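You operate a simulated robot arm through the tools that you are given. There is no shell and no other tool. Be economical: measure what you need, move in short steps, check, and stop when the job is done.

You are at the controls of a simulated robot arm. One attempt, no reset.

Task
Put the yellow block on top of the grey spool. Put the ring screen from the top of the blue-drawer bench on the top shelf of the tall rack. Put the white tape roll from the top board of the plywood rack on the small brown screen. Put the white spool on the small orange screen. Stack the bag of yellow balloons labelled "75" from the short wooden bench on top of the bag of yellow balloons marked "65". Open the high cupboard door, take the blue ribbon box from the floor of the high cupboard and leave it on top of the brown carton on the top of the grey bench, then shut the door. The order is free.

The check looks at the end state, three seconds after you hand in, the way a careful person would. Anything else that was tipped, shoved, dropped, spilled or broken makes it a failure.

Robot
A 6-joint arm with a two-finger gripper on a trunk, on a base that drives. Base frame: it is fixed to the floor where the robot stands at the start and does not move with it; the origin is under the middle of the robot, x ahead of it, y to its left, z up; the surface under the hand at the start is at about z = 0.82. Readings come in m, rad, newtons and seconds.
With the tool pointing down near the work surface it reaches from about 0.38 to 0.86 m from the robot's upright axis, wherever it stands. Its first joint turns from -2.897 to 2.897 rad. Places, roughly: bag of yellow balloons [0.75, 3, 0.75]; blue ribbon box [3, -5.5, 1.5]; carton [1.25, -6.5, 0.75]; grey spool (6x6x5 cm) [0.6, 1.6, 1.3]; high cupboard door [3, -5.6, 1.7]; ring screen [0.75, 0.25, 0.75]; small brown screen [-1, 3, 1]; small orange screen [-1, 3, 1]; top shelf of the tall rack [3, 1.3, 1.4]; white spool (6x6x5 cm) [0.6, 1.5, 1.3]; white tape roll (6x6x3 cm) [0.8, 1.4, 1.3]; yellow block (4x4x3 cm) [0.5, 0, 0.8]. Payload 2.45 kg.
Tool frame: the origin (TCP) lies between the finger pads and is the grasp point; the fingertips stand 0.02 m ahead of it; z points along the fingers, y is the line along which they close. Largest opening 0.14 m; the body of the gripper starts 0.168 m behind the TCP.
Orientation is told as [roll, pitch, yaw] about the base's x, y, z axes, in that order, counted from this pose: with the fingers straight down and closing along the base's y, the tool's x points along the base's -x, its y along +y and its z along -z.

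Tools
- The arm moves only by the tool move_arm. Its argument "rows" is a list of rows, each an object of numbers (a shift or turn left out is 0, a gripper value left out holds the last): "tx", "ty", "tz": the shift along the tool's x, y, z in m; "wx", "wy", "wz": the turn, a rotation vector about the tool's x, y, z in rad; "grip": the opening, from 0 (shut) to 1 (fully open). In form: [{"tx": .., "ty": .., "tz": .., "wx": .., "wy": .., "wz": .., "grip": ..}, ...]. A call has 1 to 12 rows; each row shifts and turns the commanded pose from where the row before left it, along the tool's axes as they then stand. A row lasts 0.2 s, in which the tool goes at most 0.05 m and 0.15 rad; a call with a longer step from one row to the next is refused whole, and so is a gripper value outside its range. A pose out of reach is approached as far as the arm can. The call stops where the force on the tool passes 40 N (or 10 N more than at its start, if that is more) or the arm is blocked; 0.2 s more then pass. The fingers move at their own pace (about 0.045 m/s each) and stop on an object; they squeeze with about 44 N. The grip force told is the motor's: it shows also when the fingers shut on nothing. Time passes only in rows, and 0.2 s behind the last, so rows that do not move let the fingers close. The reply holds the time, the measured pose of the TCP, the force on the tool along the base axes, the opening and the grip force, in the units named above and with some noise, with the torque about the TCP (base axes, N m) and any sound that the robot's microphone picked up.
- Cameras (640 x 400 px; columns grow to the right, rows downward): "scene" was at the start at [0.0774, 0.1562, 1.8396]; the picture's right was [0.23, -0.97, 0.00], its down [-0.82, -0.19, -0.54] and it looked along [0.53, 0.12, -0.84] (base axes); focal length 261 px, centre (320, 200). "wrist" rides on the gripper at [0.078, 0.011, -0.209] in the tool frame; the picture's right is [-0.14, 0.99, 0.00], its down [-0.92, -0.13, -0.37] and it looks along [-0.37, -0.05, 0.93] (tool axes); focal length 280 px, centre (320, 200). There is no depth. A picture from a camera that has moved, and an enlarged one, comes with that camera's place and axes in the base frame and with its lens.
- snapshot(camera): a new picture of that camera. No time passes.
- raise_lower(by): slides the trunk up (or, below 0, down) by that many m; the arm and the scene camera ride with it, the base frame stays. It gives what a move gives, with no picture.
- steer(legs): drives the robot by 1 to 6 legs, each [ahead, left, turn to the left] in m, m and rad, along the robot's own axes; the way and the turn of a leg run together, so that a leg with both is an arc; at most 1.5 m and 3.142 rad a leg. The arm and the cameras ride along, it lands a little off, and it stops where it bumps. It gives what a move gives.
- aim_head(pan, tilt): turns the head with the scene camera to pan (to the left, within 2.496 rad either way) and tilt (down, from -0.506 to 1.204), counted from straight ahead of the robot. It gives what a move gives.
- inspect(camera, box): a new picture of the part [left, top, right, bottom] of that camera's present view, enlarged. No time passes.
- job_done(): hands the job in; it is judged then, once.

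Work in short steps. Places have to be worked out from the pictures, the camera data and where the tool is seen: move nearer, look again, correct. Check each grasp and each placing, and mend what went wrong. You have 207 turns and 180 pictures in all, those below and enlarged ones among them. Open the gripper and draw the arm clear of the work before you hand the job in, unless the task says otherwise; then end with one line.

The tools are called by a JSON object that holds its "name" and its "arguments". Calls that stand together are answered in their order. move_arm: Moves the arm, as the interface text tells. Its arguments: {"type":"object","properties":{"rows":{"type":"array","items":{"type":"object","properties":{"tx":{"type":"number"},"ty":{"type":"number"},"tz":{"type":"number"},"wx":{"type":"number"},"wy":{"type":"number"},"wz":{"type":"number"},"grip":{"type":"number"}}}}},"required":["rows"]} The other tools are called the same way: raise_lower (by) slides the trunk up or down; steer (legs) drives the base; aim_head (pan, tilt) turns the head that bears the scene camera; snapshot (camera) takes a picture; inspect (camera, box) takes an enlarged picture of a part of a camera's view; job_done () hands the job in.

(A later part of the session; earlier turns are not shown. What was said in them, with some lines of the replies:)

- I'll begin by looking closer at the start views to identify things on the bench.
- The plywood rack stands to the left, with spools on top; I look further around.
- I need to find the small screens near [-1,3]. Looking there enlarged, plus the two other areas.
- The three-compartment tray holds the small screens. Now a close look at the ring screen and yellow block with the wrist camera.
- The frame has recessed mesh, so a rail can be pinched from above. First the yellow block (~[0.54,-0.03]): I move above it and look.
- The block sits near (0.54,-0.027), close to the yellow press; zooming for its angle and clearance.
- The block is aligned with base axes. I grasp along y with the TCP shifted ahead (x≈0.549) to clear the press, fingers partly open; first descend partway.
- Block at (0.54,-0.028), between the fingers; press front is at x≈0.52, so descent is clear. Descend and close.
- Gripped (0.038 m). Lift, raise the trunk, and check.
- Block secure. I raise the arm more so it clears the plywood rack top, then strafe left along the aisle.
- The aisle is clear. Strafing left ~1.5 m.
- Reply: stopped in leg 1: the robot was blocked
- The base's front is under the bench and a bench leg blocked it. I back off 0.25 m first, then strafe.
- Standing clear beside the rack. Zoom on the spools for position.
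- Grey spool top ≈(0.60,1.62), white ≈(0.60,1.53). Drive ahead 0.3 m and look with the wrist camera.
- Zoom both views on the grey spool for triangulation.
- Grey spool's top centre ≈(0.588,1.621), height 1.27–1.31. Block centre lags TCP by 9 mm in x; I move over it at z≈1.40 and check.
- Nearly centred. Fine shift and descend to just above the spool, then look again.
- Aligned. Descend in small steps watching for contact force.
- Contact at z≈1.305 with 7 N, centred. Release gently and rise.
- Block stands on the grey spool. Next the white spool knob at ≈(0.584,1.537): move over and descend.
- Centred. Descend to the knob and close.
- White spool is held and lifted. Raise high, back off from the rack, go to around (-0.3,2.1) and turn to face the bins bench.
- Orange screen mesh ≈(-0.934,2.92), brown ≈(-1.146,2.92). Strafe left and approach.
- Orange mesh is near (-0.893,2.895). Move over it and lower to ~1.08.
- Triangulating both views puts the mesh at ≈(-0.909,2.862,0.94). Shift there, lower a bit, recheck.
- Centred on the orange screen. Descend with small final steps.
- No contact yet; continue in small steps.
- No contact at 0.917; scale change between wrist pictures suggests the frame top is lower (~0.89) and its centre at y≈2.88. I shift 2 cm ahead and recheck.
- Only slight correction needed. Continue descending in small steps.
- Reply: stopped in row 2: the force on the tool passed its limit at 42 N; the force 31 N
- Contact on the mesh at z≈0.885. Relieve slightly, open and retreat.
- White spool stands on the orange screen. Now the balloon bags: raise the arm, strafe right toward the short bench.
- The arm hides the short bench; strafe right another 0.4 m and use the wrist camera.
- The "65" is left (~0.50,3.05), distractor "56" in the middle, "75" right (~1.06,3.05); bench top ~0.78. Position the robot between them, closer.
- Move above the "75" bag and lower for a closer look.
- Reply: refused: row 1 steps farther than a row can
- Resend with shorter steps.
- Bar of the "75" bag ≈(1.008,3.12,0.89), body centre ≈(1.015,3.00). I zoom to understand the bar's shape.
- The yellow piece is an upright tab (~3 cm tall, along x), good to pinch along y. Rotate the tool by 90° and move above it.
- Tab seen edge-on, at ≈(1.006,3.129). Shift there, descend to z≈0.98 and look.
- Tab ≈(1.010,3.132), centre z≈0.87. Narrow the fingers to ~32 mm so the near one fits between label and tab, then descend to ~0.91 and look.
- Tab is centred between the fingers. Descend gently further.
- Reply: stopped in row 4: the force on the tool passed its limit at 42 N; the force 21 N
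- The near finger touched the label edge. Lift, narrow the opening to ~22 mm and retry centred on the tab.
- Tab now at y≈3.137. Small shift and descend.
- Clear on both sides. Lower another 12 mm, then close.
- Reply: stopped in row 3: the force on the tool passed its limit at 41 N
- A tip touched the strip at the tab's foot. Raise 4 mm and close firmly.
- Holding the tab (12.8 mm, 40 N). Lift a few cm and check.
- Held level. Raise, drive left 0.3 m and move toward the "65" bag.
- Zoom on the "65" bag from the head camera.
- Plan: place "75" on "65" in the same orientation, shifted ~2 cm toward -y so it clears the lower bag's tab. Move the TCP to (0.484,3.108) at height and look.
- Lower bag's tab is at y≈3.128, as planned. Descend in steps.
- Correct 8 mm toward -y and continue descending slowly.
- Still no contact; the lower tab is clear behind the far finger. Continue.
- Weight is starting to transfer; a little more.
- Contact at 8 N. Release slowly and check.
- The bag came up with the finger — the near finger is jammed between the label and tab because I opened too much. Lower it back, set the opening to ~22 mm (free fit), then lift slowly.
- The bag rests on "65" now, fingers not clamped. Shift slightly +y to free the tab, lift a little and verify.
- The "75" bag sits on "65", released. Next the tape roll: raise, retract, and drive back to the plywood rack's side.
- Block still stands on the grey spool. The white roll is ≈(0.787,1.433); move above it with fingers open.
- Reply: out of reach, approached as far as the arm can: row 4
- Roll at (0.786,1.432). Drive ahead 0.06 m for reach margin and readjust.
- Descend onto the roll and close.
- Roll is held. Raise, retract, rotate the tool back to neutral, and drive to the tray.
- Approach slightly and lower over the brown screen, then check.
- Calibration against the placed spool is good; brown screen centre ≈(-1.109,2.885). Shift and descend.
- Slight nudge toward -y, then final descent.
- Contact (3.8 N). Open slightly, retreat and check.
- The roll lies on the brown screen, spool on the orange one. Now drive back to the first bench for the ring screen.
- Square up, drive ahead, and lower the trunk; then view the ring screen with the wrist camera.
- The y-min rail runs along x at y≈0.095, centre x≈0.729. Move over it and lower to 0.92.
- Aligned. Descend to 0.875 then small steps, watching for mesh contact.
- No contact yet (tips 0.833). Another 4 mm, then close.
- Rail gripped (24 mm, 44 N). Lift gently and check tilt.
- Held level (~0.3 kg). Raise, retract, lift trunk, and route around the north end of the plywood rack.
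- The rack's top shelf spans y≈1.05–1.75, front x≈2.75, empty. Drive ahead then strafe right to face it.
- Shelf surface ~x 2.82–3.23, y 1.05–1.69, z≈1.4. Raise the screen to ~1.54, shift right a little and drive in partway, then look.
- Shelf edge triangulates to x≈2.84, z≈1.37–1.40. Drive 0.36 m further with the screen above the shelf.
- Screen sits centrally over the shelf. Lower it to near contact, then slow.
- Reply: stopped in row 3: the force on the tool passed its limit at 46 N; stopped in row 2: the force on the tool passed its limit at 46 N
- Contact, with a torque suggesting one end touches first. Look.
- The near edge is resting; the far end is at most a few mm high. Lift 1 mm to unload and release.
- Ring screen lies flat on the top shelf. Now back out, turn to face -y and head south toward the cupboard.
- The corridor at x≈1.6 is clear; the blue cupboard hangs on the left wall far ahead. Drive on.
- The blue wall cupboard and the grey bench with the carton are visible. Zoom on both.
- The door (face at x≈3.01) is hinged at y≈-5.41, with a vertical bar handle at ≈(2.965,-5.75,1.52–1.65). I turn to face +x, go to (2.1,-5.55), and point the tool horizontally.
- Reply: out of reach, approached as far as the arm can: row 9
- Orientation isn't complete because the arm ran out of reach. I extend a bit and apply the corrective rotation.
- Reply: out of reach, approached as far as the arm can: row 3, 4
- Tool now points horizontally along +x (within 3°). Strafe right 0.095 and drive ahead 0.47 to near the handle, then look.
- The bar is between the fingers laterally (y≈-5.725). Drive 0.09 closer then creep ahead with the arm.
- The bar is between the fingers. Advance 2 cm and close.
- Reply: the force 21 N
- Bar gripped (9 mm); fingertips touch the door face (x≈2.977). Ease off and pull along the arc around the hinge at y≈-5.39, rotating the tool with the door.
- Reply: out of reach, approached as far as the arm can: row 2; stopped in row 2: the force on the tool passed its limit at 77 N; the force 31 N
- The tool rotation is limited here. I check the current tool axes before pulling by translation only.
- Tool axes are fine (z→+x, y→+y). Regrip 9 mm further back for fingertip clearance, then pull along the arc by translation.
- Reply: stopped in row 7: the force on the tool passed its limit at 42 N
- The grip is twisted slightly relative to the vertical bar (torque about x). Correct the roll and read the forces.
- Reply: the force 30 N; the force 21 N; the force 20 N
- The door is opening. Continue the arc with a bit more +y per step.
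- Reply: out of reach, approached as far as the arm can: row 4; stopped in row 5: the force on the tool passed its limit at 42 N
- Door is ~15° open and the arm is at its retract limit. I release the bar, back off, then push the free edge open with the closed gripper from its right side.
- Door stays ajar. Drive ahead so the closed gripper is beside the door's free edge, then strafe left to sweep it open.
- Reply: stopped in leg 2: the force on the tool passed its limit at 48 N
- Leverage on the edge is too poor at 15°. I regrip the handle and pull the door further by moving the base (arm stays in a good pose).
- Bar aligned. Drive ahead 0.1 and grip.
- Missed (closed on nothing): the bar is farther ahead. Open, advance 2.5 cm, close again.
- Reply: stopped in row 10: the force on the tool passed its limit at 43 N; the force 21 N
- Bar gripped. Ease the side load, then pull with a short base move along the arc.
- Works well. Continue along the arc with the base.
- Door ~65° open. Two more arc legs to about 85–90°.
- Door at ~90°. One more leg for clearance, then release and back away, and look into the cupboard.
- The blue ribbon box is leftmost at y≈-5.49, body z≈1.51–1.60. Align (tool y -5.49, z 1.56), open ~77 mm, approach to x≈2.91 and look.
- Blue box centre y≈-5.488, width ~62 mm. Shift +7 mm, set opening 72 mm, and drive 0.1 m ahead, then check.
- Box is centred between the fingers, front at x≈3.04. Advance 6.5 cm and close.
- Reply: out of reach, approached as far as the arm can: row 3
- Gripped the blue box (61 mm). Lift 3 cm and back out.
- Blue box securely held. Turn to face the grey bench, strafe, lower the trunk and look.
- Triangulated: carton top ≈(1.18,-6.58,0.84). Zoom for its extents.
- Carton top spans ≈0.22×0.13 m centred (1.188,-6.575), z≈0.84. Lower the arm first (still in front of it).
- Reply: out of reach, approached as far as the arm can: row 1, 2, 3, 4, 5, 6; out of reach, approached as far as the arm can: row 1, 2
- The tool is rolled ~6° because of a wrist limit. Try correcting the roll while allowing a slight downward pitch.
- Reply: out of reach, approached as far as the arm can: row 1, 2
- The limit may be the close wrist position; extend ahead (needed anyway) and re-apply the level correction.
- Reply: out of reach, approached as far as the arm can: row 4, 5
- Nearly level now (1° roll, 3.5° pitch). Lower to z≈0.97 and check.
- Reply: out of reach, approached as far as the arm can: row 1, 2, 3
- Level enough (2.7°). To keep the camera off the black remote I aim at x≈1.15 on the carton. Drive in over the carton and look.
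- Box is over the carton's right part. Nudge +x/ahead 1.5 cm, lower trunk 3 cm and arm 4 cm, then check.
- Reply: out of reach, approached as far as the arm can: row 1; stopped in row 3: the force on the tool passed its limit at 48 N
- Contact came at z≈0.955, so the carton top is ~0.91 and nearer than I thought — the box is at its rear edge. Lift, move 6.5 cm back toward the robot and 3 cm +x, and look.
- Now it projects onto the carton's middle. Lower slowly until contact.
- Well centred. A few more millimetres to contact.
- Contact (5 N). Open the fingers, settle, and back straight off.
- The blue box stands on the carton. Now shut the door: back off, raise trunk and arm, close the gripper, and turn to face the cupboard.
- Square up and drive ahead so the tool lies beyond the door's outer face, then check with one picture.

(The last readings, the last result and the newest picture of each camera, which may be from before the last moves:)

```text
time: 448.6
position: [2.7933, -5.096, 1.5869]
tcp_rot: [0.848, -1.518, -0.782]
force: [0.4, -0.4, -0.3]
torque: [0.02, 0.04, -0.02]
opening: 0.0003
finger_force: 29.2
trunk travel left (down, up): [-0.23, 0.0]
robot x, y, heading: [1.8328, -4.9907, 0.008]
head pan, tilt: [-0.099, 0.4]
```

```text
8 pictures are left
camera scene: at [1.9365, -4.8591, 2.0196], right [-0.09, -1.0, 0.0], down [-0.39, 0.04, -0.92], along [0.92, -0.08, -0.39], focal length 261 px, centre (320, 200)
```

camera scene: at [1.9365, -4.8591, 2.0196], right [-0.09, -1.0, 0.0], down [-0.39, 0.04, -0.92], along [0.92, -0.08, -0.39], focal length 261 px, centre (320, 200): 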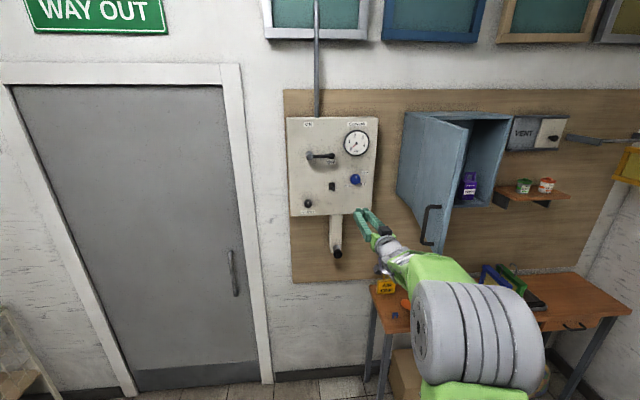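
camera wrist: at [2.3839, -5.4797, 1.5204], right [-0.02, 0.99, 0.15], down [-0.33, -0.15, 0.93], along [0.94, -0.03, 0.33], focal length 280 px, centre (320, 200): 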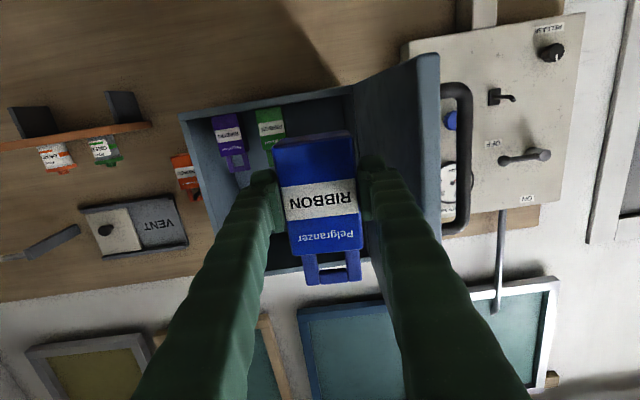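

Strafe right to push the door's outer face.

{"name": "steer", "arguments": {"legs": [[0, -0.3, 0]]}}

{"name": "steer", "arguments": {"legs": [[0, -0.2, 0]]}}

```text
time: 451.8
position: [2.7915, -5.4005, 1.5891]
tcp_rot: [0.853, -1.517, -0.794]
force: [0.4, 0.1, 1.1]
torque: [0.01, 0.0, 0.01]
opening: 0.0
finger_force: 29.6
trunk travel left (down, up): [-0.23, 0.0]
robot x, y, heading: [1.8373, -5.2867, 0.004]
head pan, tilt: [-0.099, 0.4]
```

```text
time: 454.2
position: [2.7945, -5.5963, 1.5864]
tcp_rot: [0.854, -1.516, -0.789]
force: [-0.9, -0.9, -0.5]
torque: [0.0, 0.0, 0.01]
opening: 0.0001
finger_force: 29.2
trunk travel left (down, up): [-0.23, 0.0]
robot x, y, heading: [1.8395, -5.4887, 0.002]
head pan, tilt: [-0.099, 0.4]
```

{"name": "inspect", "arguments": {"camera": "scene", "box": [200, 60, 480, 300]}}

```text
1.67 times, centred on (340, 180) of scene
camera zoom: at [1.9385, -5.3571, 2.0198], right [-0.09, -1.0, 0.0], down [-0.39, 0.04, -0.92], along [0.92, -0.09, -0.39], focal length 434 px, centre (287, 233)
```

zoom: 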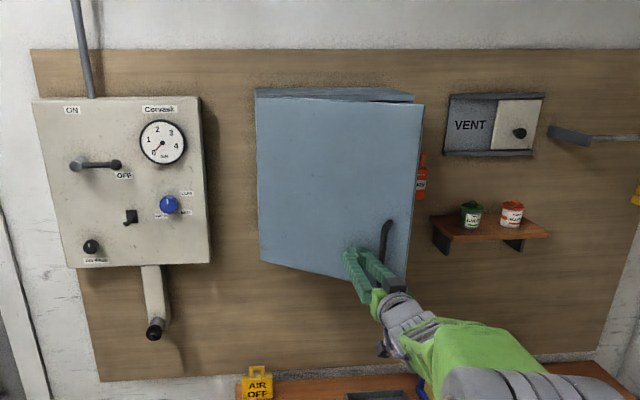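

Door is down to ~20°. Push ahead with the closed fingertips to shut it.

{"name": "steer", "arguments": {"legs": [[0.12, 0, 0]]}}

{"name": "steer", "arguments": {"legs": [[0.05, 0, 0]]}}

```text
time: 455.4
position: [2.9188, -5.5972, 1.5853]
tcp_rot: [0.828, -1.514, -0.763]
force: [0.4, -0.9, -0.6]
torque: [0.01, -0.05, -0.01]
opening: 0.0
finger_force: 29.5
trunk travel left (down, up): [-0.23, 0.0]
robot x, y, heading: [1.9617, -5.4859, 0.004]
head pan, tilt: [-0.099, 0.4]
```

```text
time: 456.4
position: [2.9565, -5.5974, 1.5864]
tcp_rot: [0.831, -1.517, -0.768]
force: [-0.8, 1.1, -1.1]
torque: [-0.01, 0.0, 0.0]
opening: 0.0
finger_force: 29.6
trunk travel left (down, up): [-0.23, 0.0]
robot x, y, heading: [2.0017, -5.4841, 0.002]
head pan, tilt: [-0.099, 0.4]
stopped in leg 1: the force on the tool passed its limit at 162 N (the readings are from after the stop); the commanded pose is now the measured one
```

The door hit its stop (tip at 2.977 = closed face). Back away and verify.

{"name": "steer", "arguments": {"legs": [[-0.35, 0, 0]]}}

{"name": "snapshot", "arguments": {"camera": "scene"}}

```text
time: 458.6
position: [2.6157, -5.5995, 1.5874]
tcp_rot: [0.845, -1.516, -0.782]
force: [-0.5, -0.4, 0.5]
torque: [0.02, 0.01, -0.03]
opening: 0.0001
finger_force: 29.6
trunk travel left (down, up): [-0.23, 0.0]
robot x, y, heading: [1.6634, -5.4877, 0.003]
head pan, tilt: [-0.099, 0.4]
```

```text
6 pictures are left
camera scene: at [1.7637, -5.3569, 2.0198], right [-0.1, -1.0, 0.0], down [-0.39, 0.04, -0.92], along [0.92, -0.09, -0.39], focal length 261 px, centre (320, 200)
```

scene: 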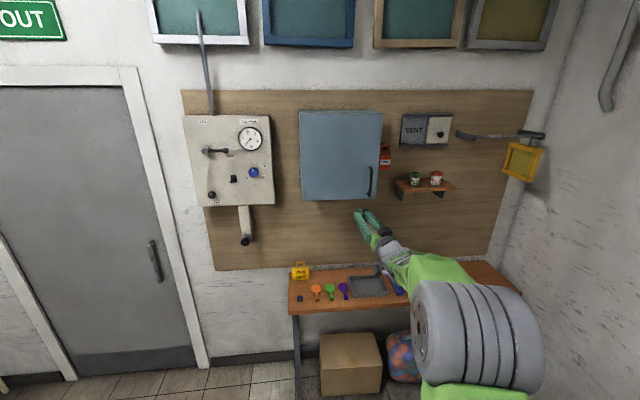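

Zoom to confirm the door is fully shut.

{"name": "inspect", "arguments": {"camera": "scene", "box": [280, 95, 420, 215]}}

{"name": "aim_head", "arguments": {"pan": -1.0, "tilt": 0.6}}

{"name": "snapshot", "arguments": {"camera": "scene"}}

```text
3.33 times, centred on (350, 155) of scene
camera zoom: at [1.7637, -5.3569, 2.0198], right [-0.1, -1.0, 0.0], down [-0.39, 0.04, -0.92], along [0.92, -0.09, -0.39], focal length 869 px, centre (220, 350)
```

zoom: 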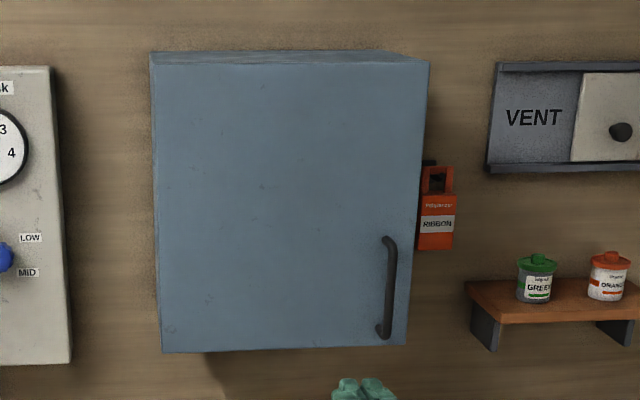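

```text
time: 459.9
position: [2.6162, -5.5988, 1.5861]
tcp_rot: [0.837, -1.517, -0.775]
force: [0.2, 0.0, 0.5]
torque: [0.0, -0.02, -0.02]
opening: 0.0
finger_force: 28.8
trunk travel left (down, up): [-0.23, 0.0]
robot x, y, heading: [1.6601, -5.4884, -0.001]
head pan, tilt: [-1.0, 0.6]
```

```text
4 pictures are left
camera scene: at [1.7207, -5.4221, 2.0015], right [-0.84, -0.54, 0.0], down [-0.31, 0.47, -0.83], along [0.45, -0.69, -0.56], focal length 261 px, centre (320, 200)
```

scene: 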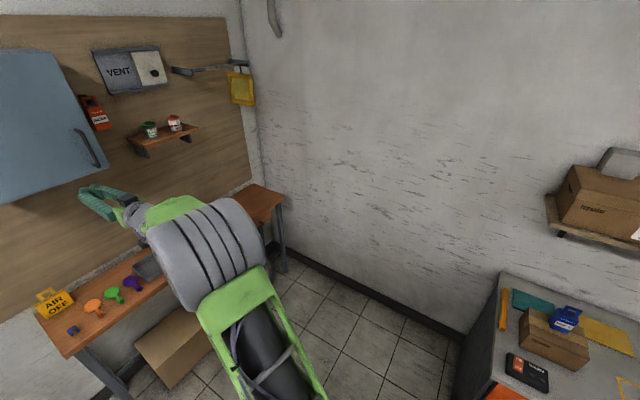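

The door looks shut. Check the blue box on the carton.

{"name": "inspect", "arguments": {"camera": "scene", "box": [490, 270, 640, 400]}}

```text
3.08 times, centred on (565, 335) of scene
camera zoom: at [1.7207, -5.4221, 2.0015], right [-0.84, -0.54, 0.0], down [-0.31, 0.47, -0.83], along [0.45, -0.69, -0.56], focal length 802 px, centre (-434, -215)
```

zoom: 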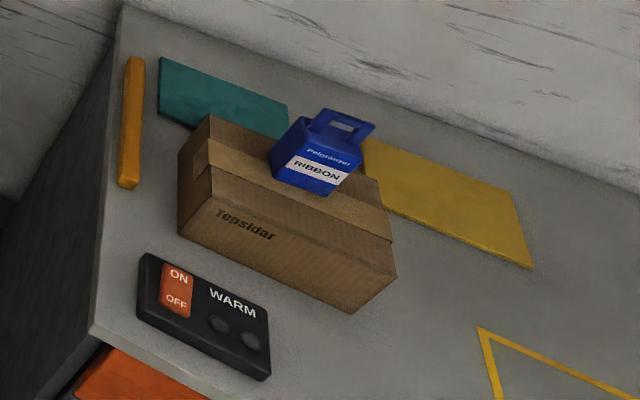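

The blue box stands upright on the carton and the door is shut. Open the gripper, drive clear of the work, and hand in.

{"name": "move_arm", "arguments": {"rows": [{"grip": 0.6}, {"grip": 0.6}, {"grip": 0.6}, {"grip": 0.6}]}}

{"name": "steer", "arguments": {"legs": [[-0.15, 0, 0]]}}

{"name": "job_done", "arguments": {}}

```text
time: 460.9
position: [2.6162, -5.5996, 1.5869]
tcp_rot: [0.835, -1.516, -0.775]
force: [0.0, 0.3, 0.2]
torque: [0.02, -0.01, 0.03]
opening: 0.0842
finger_force: 0.1
trunk travel left (down, up): [-0.23, 0.0]
robot x, y, heading: [1.6615, -5.4874, 0.001]
head pan, tilt: [-1.0, 0.6]
```

```text
time: 462.2
position: [2.4685, -5.599, 1.5884]
tcp_rot: [0.856, -1.517, -0.792]
force: [-1.4, 0.9, -0.7]
torque: [0.0, 0.02, 0.0]
opening: 0.0841
finger_force: 0.1
trunk travel left (down, up): [-0.23, 0.0]
robot x, y, heading: [1.5163, -5.4909, 0.001]
head pan, tilt: [-1.0, 0.6]
```

```text
The job is handed in.
```

All six tasks are done and the job is handed in. I checked each placement by camera when I made it, and the last pictures show the cupboard door shut and the blue ribbon box upright on the carton.
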